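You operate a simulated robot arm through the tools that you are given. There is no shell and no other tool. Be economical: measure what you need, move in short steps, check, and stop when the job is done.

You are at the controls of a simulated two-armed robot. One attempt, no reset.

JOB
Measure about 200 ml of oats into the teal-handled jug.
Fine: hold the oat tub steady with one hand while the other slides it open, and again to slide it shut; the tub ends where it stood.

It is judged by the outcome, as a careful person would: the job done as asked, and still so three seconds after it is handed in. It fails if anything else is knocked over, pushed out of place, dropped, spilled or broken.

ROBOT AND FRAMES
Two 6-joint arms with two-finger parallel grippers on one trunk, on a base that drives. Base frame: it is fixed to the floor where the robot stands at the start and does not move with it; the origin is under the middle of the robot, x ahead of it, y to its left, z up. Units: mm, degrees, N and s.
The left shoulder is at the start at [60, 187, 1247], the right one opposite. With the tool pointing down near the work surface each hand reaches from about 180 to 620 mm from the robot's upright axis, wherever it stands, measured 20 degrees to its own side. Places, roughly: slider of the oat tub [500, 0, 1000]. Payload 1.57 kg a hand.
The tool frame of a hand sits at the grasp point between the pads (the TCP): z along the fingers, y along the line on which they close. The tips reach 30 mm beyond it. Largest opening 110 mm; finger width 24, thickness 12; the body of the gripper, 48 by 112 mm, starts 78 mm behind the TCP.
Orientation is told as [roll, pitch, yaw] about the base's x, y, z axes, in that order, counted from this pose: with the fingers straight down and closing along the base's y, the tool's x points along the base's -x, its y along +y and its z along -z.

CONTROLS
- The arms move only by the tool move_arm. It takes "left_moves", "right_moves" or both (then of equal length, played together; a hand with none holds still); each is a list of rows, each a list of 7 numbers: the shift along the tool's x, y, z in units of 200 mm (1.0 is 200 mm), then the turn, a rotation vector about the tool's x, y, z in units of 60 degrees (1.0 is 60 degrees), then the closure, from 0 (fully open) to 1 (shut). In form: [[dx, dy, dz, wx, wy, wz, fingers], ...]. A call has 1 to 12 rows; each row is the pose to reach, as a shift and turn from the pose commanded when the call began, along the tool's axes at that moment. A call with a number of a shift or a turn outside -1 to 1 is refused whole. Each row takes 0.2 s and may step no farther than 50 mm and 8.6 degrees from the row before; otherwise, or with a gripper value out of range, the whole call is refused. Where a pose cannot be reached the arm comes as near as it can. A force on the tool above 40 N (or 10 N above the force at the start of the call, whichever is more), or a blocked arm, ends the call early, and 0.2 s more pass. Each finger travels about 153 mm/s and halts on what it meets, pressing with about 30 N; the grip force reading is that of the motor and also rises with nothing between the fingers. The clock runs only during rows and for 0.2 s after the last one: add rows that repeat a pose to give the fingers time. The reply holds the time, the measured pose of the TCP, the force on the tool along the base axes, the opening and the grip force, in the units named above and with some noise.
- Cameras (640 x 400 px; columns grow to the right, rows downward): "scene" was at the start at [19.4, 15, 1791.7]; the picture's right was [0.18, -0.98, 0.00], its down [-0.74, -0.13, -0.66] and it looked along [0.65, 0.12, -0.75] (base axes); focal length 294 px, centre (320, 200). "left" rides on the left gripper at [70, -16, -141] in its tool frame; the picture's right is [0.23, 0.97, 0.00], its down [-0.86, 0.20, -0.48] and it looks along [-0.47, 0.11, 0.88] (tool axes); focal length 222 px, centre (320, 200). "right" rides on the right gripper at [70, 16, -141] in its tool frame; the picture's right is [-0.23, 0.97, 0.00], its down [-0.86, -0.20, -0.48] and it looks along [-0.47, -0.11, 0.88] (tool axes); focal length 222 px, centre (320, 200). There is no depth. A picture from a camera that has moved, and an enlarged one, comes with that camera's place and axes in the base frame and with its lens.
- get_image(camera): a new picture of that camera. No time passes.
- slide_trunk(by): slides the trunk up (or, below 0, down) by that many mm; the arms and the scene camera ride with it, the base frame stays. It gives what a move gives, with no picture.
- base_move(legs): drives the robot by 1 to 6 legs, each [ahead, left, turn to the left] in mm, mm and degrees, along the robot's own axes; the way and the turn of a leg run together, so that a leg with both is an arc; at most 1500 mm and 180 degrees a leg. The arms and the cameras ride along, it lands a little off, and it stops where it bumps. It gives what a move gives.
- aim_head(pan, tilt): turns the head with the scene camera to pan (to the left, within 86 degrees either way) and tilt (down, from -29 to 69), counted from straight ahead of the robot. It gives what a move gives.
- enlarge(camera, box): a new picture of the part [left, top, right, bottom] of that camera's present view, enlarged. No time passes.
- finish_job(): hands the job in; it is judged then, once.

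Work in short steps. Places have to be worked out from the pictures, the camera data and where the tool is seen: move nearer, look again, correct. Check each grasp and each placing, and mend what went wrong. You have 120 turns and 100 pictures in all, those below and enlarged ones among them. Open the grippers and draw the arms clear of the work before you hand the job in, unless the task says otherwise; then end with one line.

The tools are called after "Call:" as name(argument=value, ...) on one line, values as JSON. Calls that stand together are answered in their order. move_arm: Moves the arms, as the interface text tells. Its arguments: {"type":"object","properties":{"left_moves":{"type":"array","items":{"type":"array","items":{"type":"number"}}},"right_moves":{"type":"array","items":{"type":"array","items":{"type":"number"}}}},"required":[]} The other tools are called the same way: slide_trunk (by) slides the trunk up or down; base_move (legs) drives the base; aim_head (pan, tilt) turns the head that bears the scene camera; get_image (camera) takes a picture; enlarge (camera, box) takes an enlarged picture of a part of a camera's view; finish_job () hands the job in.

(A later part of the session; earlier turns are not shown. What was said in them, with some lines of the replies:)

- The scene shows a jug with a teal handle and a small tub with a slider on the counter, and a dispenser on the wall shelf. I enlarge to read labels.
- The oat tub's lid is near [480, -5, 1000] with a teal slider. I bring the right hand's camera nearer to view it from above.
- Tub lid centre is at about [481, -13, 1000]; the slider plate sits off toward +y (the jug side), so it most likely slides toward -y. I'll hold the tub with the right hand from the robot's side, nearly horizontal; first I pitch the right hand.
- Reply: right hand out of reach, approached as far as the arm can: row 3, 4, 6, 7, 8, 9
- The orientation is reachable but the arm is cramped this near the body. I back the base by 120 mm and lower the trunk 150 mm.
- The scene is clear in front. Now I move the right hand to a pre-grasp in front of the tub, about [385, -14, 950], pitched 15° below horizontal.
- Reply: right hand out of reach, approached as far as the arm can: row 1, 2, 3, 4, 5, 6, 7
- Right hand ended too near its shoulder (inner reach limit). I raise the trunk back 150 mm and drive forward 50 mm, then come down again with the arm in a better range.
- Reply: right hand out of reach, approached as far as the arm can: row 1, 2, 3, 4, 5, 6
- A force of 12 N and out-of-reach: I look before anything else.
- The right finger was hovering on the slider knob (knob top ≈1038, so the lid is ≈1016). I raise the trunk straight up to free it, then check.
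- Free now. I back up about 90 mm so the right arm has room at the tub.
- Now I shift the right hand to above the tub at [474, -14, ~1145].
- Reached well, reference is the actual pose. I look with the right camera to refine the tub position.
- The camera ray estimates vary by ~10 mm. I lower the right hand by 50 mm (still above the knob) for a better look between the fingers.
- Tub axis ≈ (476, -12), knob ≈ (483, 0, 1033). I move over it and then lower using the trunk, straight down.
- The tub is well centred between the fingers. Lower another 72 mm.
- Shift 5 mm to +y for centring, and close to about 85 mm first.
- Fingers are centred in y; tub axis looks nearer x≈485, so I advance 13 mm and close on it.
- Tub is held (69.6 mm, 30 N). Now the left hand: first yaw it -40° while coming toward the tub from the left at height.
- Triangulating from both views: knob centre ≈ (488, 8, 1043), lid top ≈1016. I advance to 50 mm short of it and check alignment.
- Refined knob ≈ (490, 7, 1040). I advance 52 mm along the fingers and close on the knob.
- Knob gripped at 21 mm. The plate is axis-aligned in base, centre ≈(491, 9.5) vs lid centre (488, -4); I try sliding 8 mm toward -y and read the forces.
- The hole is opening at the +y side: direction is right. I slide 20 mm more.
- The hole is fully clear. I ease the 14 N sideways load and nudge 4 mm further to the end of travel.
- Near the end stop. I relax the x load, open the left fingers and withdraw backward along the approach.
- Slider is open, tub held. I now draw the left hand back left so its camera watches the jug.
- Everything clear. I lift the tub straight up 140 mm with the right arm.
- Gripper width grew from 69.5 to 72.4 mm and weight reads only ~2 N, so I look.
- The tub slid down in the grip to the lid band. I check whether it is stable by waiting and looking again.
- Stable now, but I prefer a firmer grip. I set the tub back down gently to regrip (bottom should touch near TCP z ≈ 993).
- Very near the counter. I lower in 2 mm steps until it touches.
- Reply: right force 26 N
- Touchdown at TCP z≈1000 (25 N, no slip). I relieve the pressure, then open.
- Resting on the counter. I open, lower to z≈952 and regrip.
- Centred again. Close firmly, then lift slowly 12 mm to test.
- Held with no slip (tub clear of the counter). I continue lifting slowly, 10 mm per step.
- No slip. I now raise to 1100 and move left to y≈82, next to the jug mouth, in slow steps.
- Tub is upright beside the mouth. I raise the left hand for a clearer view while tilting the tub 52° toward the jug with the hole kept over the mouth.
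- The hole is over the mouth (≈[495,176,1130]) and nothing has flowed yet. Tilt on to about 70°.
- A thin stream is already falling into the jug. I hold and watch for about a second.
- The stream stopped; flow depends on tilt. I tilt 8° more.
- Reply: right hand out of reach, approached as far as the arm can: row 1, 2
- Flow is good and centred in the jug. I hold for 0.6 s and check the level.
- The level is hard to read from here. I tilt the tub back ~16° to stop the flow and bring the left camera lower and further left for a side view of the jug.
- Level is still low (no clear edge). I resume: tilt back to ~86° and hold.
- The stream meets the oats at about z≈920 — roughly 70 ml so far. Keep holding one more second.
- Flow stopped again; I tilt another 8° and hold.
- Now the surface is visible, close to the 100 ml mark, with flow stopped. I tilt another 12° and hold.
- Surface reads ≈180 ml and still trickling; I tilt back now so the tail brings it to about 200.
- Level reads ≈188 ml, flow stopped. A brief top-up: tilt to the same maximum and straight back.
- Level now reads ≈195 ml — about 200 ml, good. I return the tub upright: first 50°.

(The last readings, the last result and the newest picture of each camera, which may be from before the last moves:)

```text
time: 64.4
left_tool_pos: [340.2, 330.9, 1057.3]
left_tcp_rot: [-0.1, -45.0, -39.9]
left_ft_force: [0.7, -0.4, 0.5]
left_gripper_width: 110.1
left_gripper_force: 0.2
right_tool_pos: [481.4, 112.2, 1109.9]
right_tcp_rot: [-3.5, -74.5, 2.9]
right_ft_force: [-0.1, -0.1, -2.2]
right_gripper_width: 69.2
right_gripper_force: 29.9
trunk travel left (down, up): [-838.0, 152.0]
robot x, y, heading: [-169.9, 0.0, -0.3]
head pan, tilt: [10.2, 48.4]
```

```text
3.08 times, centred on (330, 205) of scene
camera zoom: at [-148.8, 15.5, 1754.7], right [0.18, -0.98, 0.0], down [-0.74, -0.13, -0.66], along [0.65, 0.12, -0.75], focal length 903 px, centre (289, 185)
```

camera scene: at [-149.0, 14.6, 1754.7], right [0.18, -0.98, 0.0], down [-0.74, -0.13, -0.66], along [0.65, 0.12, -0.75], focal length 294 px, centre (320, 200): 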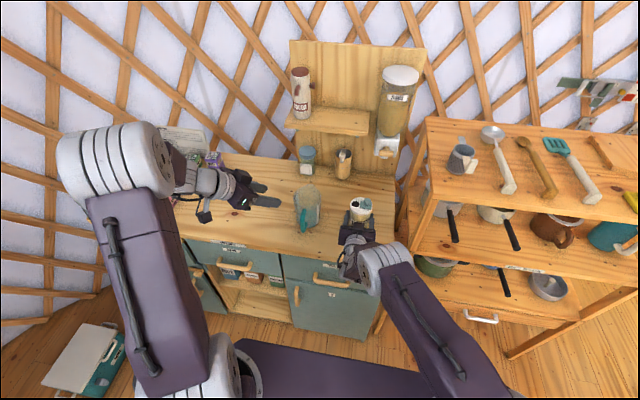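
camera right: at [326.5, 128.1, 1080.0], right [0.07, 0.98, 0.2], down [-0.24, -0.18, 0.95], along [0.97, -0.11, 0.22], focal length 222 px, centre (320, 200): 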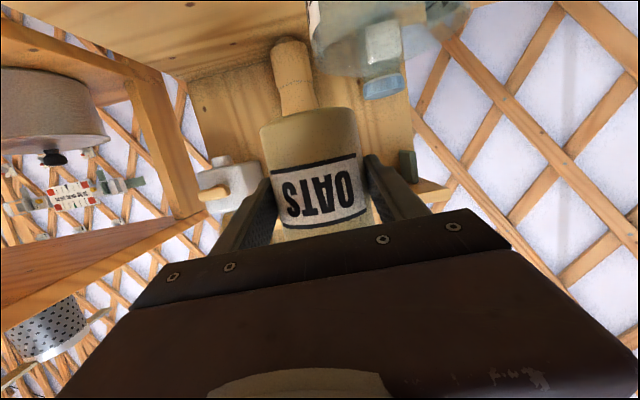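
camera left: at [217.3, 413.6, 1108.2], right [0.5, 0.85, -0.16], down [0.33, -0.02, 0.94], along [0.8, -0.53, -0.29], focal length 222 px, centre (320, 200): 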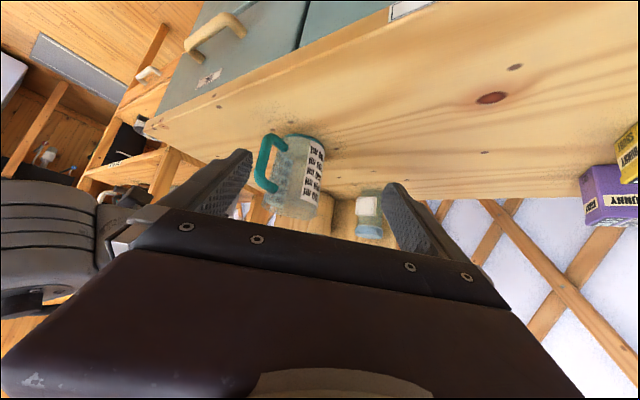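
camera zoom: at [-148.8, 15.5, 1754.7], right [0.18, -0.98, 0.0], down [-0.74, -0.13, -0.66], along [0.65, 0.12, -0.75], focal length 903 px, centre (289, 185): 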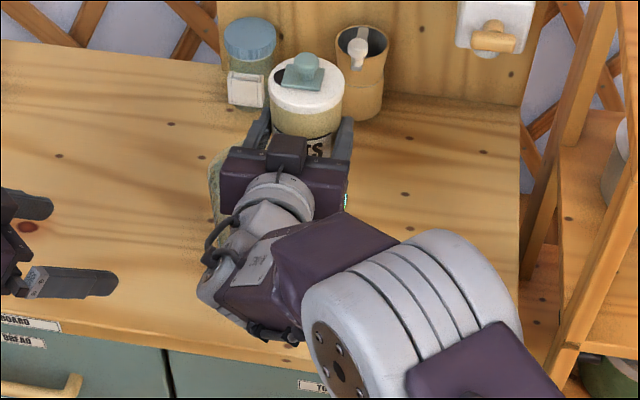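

Tub is upright, grip unchanged (slider partly slid back, no spill). I carry it back over its place.

Call:
move_arm(right_moves=[[0, -0.05, 0, 0, 0, 0, 0.95], [0, -0.11, 0, 0, 0, 0, 0.95], [0, -0.17, 0, 0, 0, 0, 0.95], [0, -0.23, 0, 0, 0, 0, 0.95], [0, -0.29, 0, 0, 0, 0, 0.95], [-0.002, -0.35, 0.008, 0, 0, 0, 0.95], [-0.004, -0.41, 0.0145, 0, 0, 0, 0.95], [-0.004, -0.47, 0.0145, 0, 0, 0, 0.95], [-0.004, -0.53, 0.0145, 0, 0, 0, 0.95], [-0.004, -0.58, 0.0145, 0, 0, 0, 0.95], [-0.004, -0.608, 0.0145, 0, 0, 0, 0.95], [-0.004, -0.608, 0.0145, 0, 0, 0, 0.95]])

```text
time: 67.0
left_tool_pos: [341.2, 330.4, 1057.1]
left_tcp_rot: [0.0, -45.0, -39.9]
left_ft_force: [0.2, 0.0, 0.4]
left_gripper_width: 110.1
left_gripper_force: 0.0
right_tool_pos: [484.4, -8.1, 1112.2]
right_tcp_rot: [-3.7, -74.6, 3.1]
right_ft_force: [0.4, -0.2, -1.8]
right_gripper_width: 69.2
right_gripper_force: 29.7
trunk travel left (down, up): [-838.0, 152.0]
robot x, y, heading: [-168.7, -2.0, -0.1]
head pan, tilt: [10.2, 48.4]
```

Now lower 150 mm slowly, stopping just above the counter.

Call:
move_arm(right_moves=[[0.06, 0, 0.016, 0, 0, 0, 0.95], [0.125, 0, 0.034, 0, 0, 0, 0.95], [0.19, 0, 0.051, 0, 0, 0, 0.95], [0.255, 0, 0.069, 0, 0, 0, 0.95], [0.32, 0, 0.086, 0, 0, 0, 0.95], [0.385, 0, 0.104, 0, 0, 0, 0.95], [0.45, 0, 0.121, 0, 0, 0, 0.95], [0.515, 0, 0.139, 0, 0, 0, 0.95], [0.58, 0, 0.156, 0, 0, 0, 0.95], [0.645, 0, 0.174, 0, 0, 0, 0.95], [0.7, -0.005, 0.188, 0, 0, 0, 0.95], [0.73, -0.005, 0.196, 0, 0, 0, 0.95]])

Call:
get_image(camera="right")

```text
time: 69.6
left_tool_pos: [341.0, 331.5, 1057.2]
left_tcp_rot: [0.0, -44.9, -40.0]
left_ft_force: [0.3, -0.4, -0.2]
left_gripper_width: 110.0
left_gripper_force: 0.1
right_tool_pos: [481.7, -13.7, 962.9]
right_tcp_rot: [-3.8, -74.5, 3.1]
right_ft_force: [1.2, 0.3, -1.7]
right_gripper_width: 69.5
right_gripper_force: 29.5
trunk travel left (down, up): [-838.0, 152.0]
robot x, y, heading: [-169.0, -0.4, 0.0]
head pan, tilt: [10.2, 48.4]
```

```text
34 pictures are left
camera right: at [327.3, 2.3, 931.1], right [0.07, 0.98, 0.2], down [-0.24, -0.18, 0.95], along [0.97, -0.11, 0.22], focal length 222 px, centre (320, 200)
```

right: 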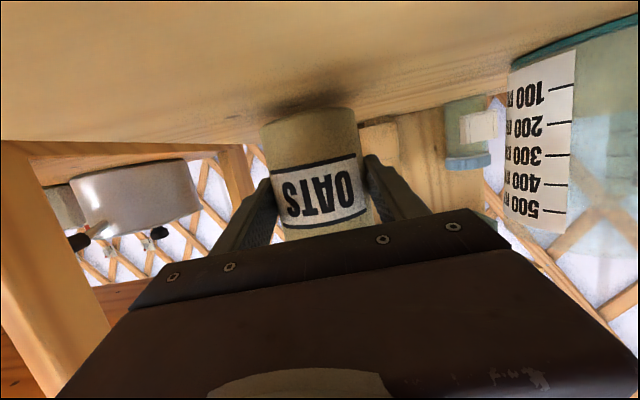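

I check the jug level from this side view.

Call:
enlarge(camera="right", box=[480, 20, 640, 240])

```text
1.82 times, centred on (560, 130) of right
camera zoom: at [327.3, 2.3, 931.1], right [0.07, 0.98, 0.2], down [-0.24, -0.18, 0.95], along [0.97, -0.11, 0.22], focal length 404 px, centre (-116, 327)
```

zoom: 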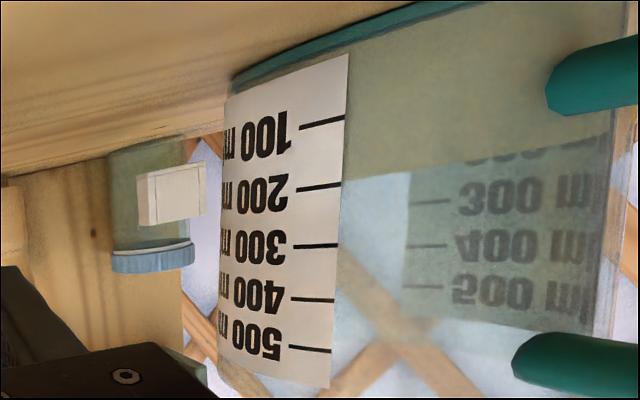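

The level is right at the 200 ml tick. I correct 4 mm in y and 2 mm in x and set the tub down gently.

Call:
move_arm(right_moves=[[-0.0026, 0.022, 0.0097, 0, 0, 0, 0.95], [-0.0026, 0.022, 0.0097, 0, 0, 0, 0.95], [0.007, 0.022, 0.0122, 0, 0, 0, 0.95], [0.0165, 0.022, 0.0148, 0, 0, 0, 0.95], [0.026, 0.022, 0.0174, 0, 0, 0, 0.95], [0.0335, 0.022, 0.0194, 0, 0, 0, 0.95], [0.0335, 0.022, 0.0194, 0, 0, 0, 0.95]])

Call:
get_image(camera="right")

```text
time: 71.2
left_tool_pos: [340.9, 330.3, 1057.9]
left_tcp_rot: [0.0, -45.0, -40.0]
left_ft_force: [-0.8, -0.2, 0.5]
left_gripper_width: 109.9
left_gripper_force: 0.1
right_tool_pos: [483.6, -8.5, 953.5]
right_tcp_rot: [-3.9, -74.6, 3.1]
right_ft_force: [0.1, 0.5, -0.9]
right_gripper_width: 69.5
right_gripper_force: 30.3
trunk travel left (down, up): [-838.0, 152.0]
robot x, y, heading: [-168.4, 0.1, 0.2]
head pan, tilt: [10.2, 48.4]
```

```text
32 pictures are left
camera right: at [329.6, 6.8, 923.2], right [0.07, 0.98, 0.2], down [-0.24, -0.18, 0.95], along [0.97, -0.11, 0.22], focal length 222 px, centre (320, 200)
```

right: 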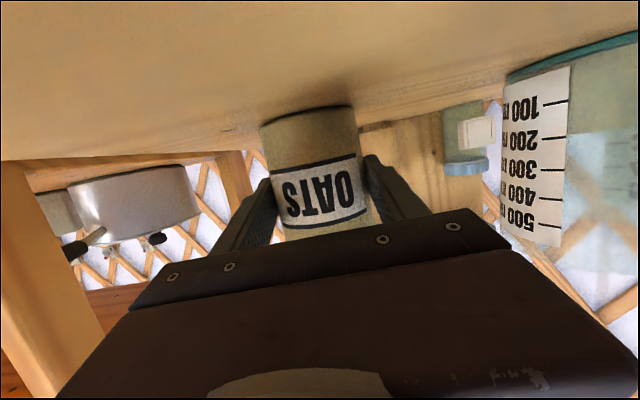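

Tub stands exactly where it was. I lower 1 mm to seat it, while the left hand rises and returns toward the earlier approach line.

Call:
move_arm(left_moves=[[-0.15, -0.0, -0.15, 0, 0, 0, 0.2], [-0.3, -0.0, -0.3, 0, 0, 0, 0.5], [-0.435, -0.0, -0.435, 0, 0, 0, 0.5], [-0.5, -0.1, -0.37, 0, 0, 0, 0.5], [-0.56, -0.2, -0.31, 0, 0, 0, 0.5], [-0.62, -0.303, -0.25, 0, 0, 0, 0.5], [-0.62, -0.303, -0.25, 0, 0, 0, 0.5]], right_moves=[[0.0025, 0, 0.0007, 0, 0, 0, 0.95], [0.0048, 0, 0.0013, 0, 0, 0, 0.95], [0.0048, 0, 0.0013, 0, 0, 0, 0.95], [0.0048, 0, 0.0013, 0, 0, 0, 0.95], [0.0048, 0, 0.0013, 0, 0, 0, 0.95], [0.0048, 0, 0.0013, 0, 0, 0, 0.95], [0.0048, 0, 0.0013, 0, 0, 0, 0.95]])

```text
time: 72.8
left_tool_pos: [343.0, 249.5, 1182.0]
left_tcp_rot: [0.0, -45.0, -40.0]
left_ft_force: [-0.6, 0.5, 0.4]
left_gripper_width: 55.1
left_gripper_force: 0.1
right_tool_pos: [483.9, -8.1, 954.3]
right_tcp_rot: [-3.8, -74.7, 3.1]
right_ft_force: [0.9, 0.1, 6.5]
right_gripper_width: 69.4
right_gripper_force: 29.8
trunk travel left (down, up): [-838.0, 152.0]
robot x, y, heading: [-169.0, 3.0, -0.0]
head pan, tilt: [10.2, 48.4]
```

Call:
move_arm(left_moves=[[-0.08, -0.095, 0.14, 0, 0, 0, 0.5], [-0.165, -0.19, 0.285, 0, 0, 0, 0.5], [-0.25, -0.285, 0.43, 0, 0, 0, 0.5], [-0.335, -0.38, 0.57, 0, 0, 0, 0.5], [-0.42, -0.475, 0.71, 0, 0, 0, 0.5], [-0.5, -0.566, 0.855, 0, 0, 0, 0.5], [-0.5, -0.566, 0.855, 0, 0, 0, 0.5]])

Call:
enlarge(camera="left", box=[250, 60, 400, 180])

```text
time: 74.4
left_tool_pos: [417.2, 40.3, 1132.6]
left_tcp_rot: [0.0, -45.0, -40.0]
left_ft_force: [-0.4, -0.8, 0.5]
left_gripper_width: 55.3
left_gripper_force: 0.0
right_tool_pos: [483.2, -9.6, 952.5]
right_tcp_rot: [-3.9, -74.6, 3.1]
right_ft_force: [2.6, 0.0, 8.3]
right_gripper_width: 69.3
right_gripper_force: 30.1
trunk travel left (down, up): [-838.0, 152.0]
robot x, y, heading: [-167.3, 2.6, 0.2]
head pan, tilt: [10.2, 48.4]
```

```text
3.33 times, centred on (325, 120) of left
camera zoom: at [293.3, 124.4, 1182.7], right [0.5, 0.85, -0.16], down [0.33, -0.02, 0.94], along [0.8, -0.53, -0.29], focal length 740 px, centre (303, 467)
```

zoom: 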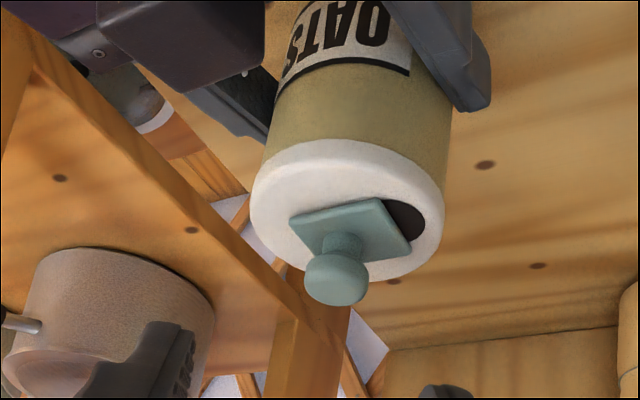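

Knob now at ≈(489.5, -5, 1040); it needs ≈12 mm toward +y to shut. I advance along the fingers and grip it.

Call:
move_arm(left_moves=[[0.03, 0.057, 0.12, 0, 0, 0, 0.5], [0.03, 0.057, 0.25, 0, 0, 0, 0.5], [0.03, 0.057, 0.36, 0, 0, 0, 0.5], [0.03, 0.057, 0.45, 0, 0, 0, 0.5], [0.03, 0.057, 0.5187, 0, 0, 0, 0.5], [0.03, 0.057, 0.5187, 0, 0, 0, 0.7], [0.03, 0.057, 0.5187, 0, 0, 0, 0.95], [0.03, 0.057, 0.5187, 0, 0, 0, 0.95]])

Call:
enlarge(camera="left", box=[240, 90, 400, 210])

```text
time: 76.2
left_tool_pos: [475.5, 4.4, 1054.0]
left_tcp_rot: [0.1, -44.9, -40.0]
left_ft_force: [6.6, 0.0, 0.7]
left_gripper_width: 21.0
left_gripper_force: 30.3
right_tool_pos: [482.3, -9.5, 953.2]
right_tcp_rot: [-3.9, -74.7, 3.0]
right_ft_force: [-7.9, -1.7, 7.6]
right_gripper_width: 69.3
right_gripper_force: 29.5
trunk travel left (down, up): [-838.0, 152.0]
robot x, y, heading: [-168.5, 1.8, 0.1]
head pan, tilt: [10.2, 48.4]
```

```text
3.33 times, centred on (320, 150) of left
camera zoom: at [352.5, 87.2, 1105.1], right [0.5, 0.85, -0.16], down [0.33, -0.02, 0.94], along [0.8, -0.53, -0.29], focal length 740 px, centre (320, 367)
```

zoom: 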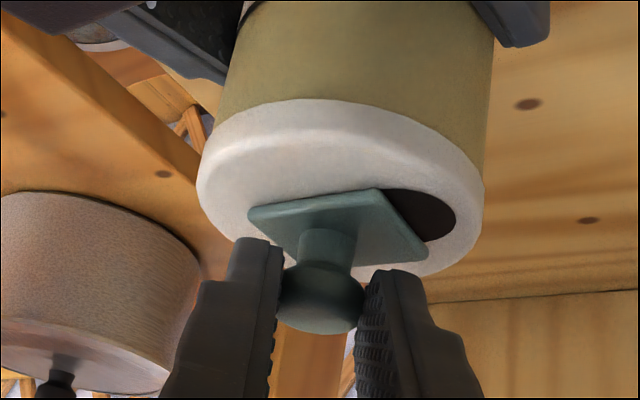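

Gripped at 21 mm. I slide it +13.5 mm in y (with +1 mm x) to the original closed position.

Call:
move_arm(left_moves=[[0.0073, 0.0202, -0.0073, 0, 0, 0, 0.95], [0.0173, 0.0372, -0.0173, 0, 0, 0, 0.95], [0.0273, 0.0542, -0.0273, 0, 0, 0, 0.95], [0.0285, 0.0562, -0.0285, 0, 0, 0, 0.95], [0.0285, 0.0562, -0.0285, 0, 0, 0, 0.95]])

Call:
enlarge(camera="left", box=[240, 90, 400, 210])

```text
time: 77.4
left_tool_pos: [478.7, 18.6, 1054.6]
left_tcp_rot: [0.0, -45.0, -40.1]
left_ft_force: [-12.7, -0.2, 8.2]
left_gripper_width: 21.1
left_gripper_force: 30.2
right_tool_pos: [483.0, -9.4, 952.9]
right_tcp_rot: [-3.9, -74.7, 3.0]
right_ft_force: [11.4, 0.5, -3.4]
right_gripper_width: 69.4
right_gripper_force: 30.5
trunk travel left (down, up): [-838.0, 152.0]
robot x, y, heading: [-169.3, -1.1, 0.1]
head pan, tilt: [10.2, 48.4]
```

```text
3.33 times, centred on (320, 150) of left
camera zoom: at [353.5, 101.3, 1105.1], right [0.5, 0.85, -0.16], down [0.33, -0.02, 0.94], along [0.8, -0.53, -0.29], focal length 740 px, centre (320, 367)
```

zoom: 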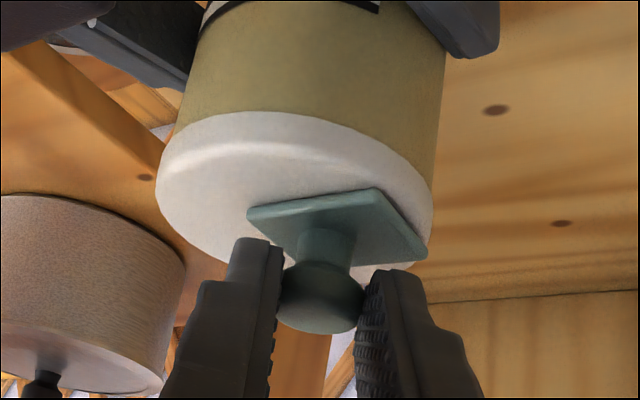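

Slider is back at its original closed position. I relieve the x load, nudge 1 mm to the stop, release, and withdraw along the approach.

Call:
move_arm(left_moves=[[0.0045, 0.0012, -0.0045, 0, 0, 0, 0.95], [0.0045, 0.0012, -0.0045, 0, 0, 0, 0.95], [0.0045, 0.0012, -0.0045, 0, 0, 0, 0.6], [0.0045, 0.0012, -0.0045, 0, 0, 0, 0.5], [0.0045, 0.0012, -0.15, 0, 0, 0, 0.5], [0.0045, 0.0012, -0.35, 0, 0, 0, 0.5], [0.0045, 0.0012, -0.5, 0, 0, 0, 0.5]])

Call:
enlarge(camera="left", box=[240, 60, 400, 180])

```text
time: 79.0
left_tool_pos: [423.2, 63.3, 1124.7]
left_tcp_rot: [0.0, -45.0, -40.1]
left_ft_force: [0.6, 0.4, 0.2]
left_gripper_width: 55.2
left_gripper_force: 0.1
right_tool_pos: [484.4, -9.3, 952.6]
right_tcp_rot: [-3.8, -74.7, 3.2]
right_ft_force: [-2.8, -0.4, 5.2]
right_gripper_width: 69.3
right_gripper_force: 29.9
trunk travel left (down, up): [-838.0, 152.0]
robot x, y, heading: [-167.6, 2.2, -0.1]
head pan, tilt: [10.2, 48.4]
```

```text
3.33 times, centred on (320, 120) of left
camera zoom: at [298.6, 147.5, 1175.2], right [0.5, 0.85, -0.16], down [0.33, -0.02, 0.94], along [0.8, -0.53, -0.29], focal length 740 px, centre (320, 467)
```

zoom: 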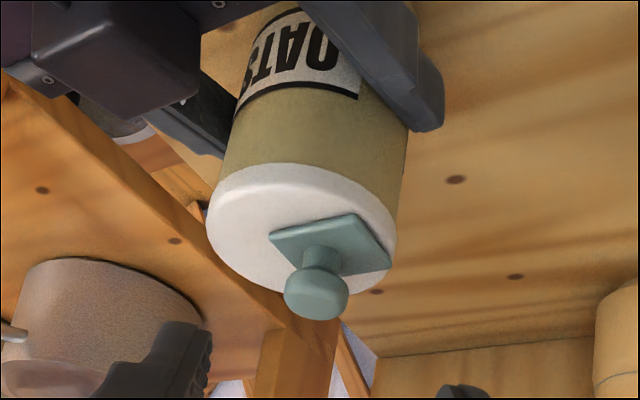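

Closed and clear. I withdraw the left hand to the left, then open the right.

Call:
move_arm(left_moves=[[0.05, 0.05, -0.15, 0, 0, 0, 0.5], [0.13, 0.13, -0.3, 0, 0, 0, 0.5], [0.21, 0.21, -0.44, 0, 0, 0, 0.5], [0.29, 0.29, -0.58, 0, 0, 0, 0.4], [0.37, 0.38, -0.71, 0, 0, 0, 0.2], [0.45, 0.456, -0.84, 0, 0, 0, 0], [0.45, 0.456, -0.84, 0, 0, 0, 0], [0.45, 0.456, -0.84, 0, 0, 0, 0]], right_moves=[[0, 0, 0, 0, 0, 0, 0.95], [-0.003, 0, -0.001, 0, 0, 0, 0.95], [-0.005, 0, -0.0013, 0, 0, 0, 0.95], [-0.005, 0, -0.0013, 0, 0, 0, 0.35], [-0.005, 0, -0.0013, 0, 0, 0, 0.25], [-0.005, 0, -0.0013, 0, 0, 0, 0.1], [-0.005, 0, -0.0013, 0, 0, 0, 0], [-0.005, 0, -0.0013, 0, 0, 0, 0]])

Call:
get_image(camera="right")

```text
time: 80.8
left_tool_pos: [344.0, 250.6, 1178.9]
left_tcp_rot: [-0.1, -45.0, -40.1]
left_ft_force: [0.2, 0.0, 0.5]
left_gripper_width: 110.1
left_gripper_force: 0.1
right_tool_pos: [483.6, -9.4, 953.3]
right_tcp_rot: [-3.8, -74.6, 3.0]
right_ft_force: [-0.7, -0.4, -0.6]
right_gripper_width: 109.9
right_gripper_force: 0.1
trunk travel left (down, up): [-838.0, 152.0]
robot x, y, heading: [-165.1, -0.0, -0.0]
head pan, tilt: [10.2, 48.4]
```

```text
27 pictures are left
camera right: at [329.5, 6.6, 923.4], right [0.07, 0.98, 0.2], down [-0.24, -0.18, 0.95], along [0.97, -0.11, 0.22], focal length 222 px, centre (320, 200)
```

right: 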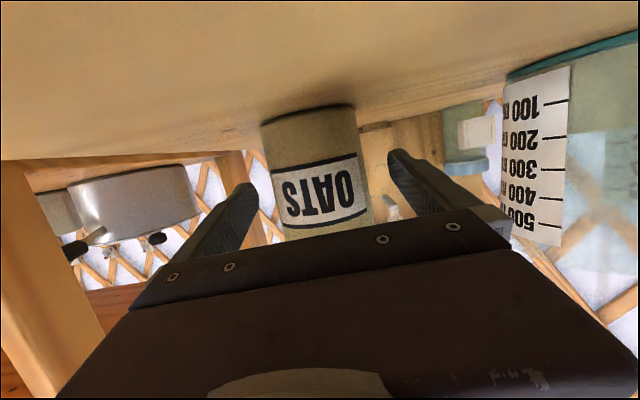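

Right hand is open and clear on both sides. Raise straight up with the trunk, then back the base away.

Call:
slide_trunk(by=150)

Call:
base_move(legs=[[-180, 0, 0]])

Call:
get_image(camera="scene")

Call:
enlarge(camera="scene", box=[260, 120, 420, 240])

```text
time: 82.5
left_tool_pos: [343.4, 250.4, 1328.3]
left_tcp_rot: [-0.1, -45.0, -39.9]
left_ft_force: [0.6, 0.2, 1.0]
left_gripper_width: 110.0
left_gripper_force: 0.1
right_tool_pos: [483.2, -9.7, 1104.5]
right_tcp_rot: [-3.8, -74.6, 3.1]
right_ft_force: [0.1, -0.3, 0.1]
right_gripper_width: 110.1
right_gripper_force: 0.0
trunk travel left (down, up): [-988.0, 2.0]
robot x, y, heading: [-167.7, 2.1, -0.1]
head pan, tilt: [10.2, 48.4]
```

```text
time: 84.0
left_tool_pos: [167.9, 251.1, 1325.9]
left_tcp_rot: [-0.2, -44.8, -39.9]
left_ft_force: [0.5, 0.5, 0.5]
left_gripper_width: 110.0
left_gripper_force: 0.1
right_tool_pos: [309.7, -8.6, 1101.7]
right_tcp_rot: [-3.8, -74.4, 3.1]
right_ft_force: [0.8, 0.2, 0.8]
right_gripper_width: 110.0
right_gripper_force: 0.0
trunk travel left (down, up): [-988.0, 2.0]
robot x, y, heading: [-346.2, 3.2, -0.1]
head pan, tilt: [10.2, 48.4]
```

```text
26 pictures are left
camera scene: at [-321.3, 15.2, 1904.6], right [0.18, -0.98, 0.0], down [-0.74, -0.13, -0.66], along [0.65, 0.12, -0.75], focal length 294 px, centre (320, 200)
```

scene: 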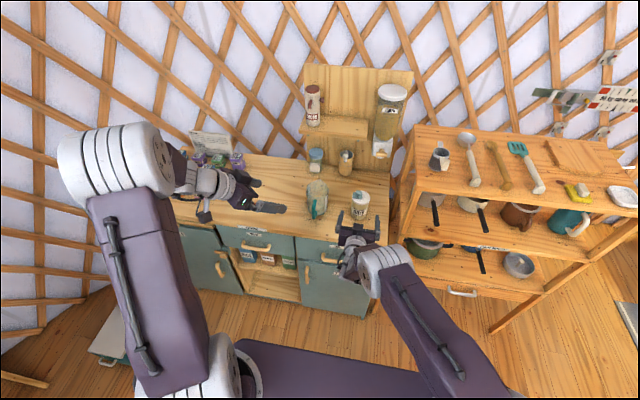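

```text
3.33 times, centred on (340, 180) of scene
camera zoom: at [-321.3, 15.2, 1904.6], right [0.18, -0.98, 0.0], down [-0.74, -0.13, -0.66], along [0.65, 0.12, -0.75], focal length 978 px, centre (253, 267)
```

zoom: 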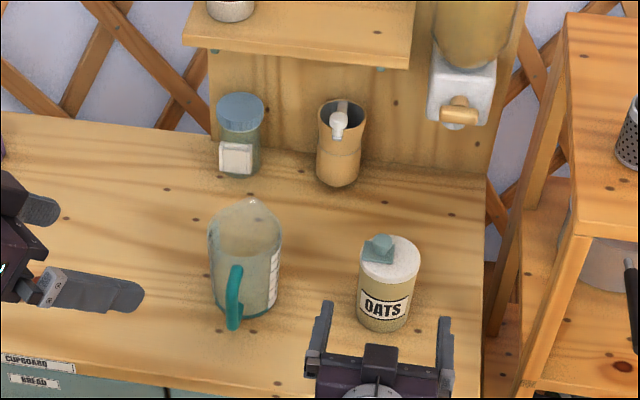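

All is in order: the tub is shut and in its place, about 200 ml of oats is in the jug, nothing is spilled, and the arms are clear, so I hand the job in.

Call:
finish_job()

```text
The job is handed in.
```

About 200 ml of oats is in the teal-handled jug; the oat tub is slid shut and back where it stood, with nothing spilled or knocked over.
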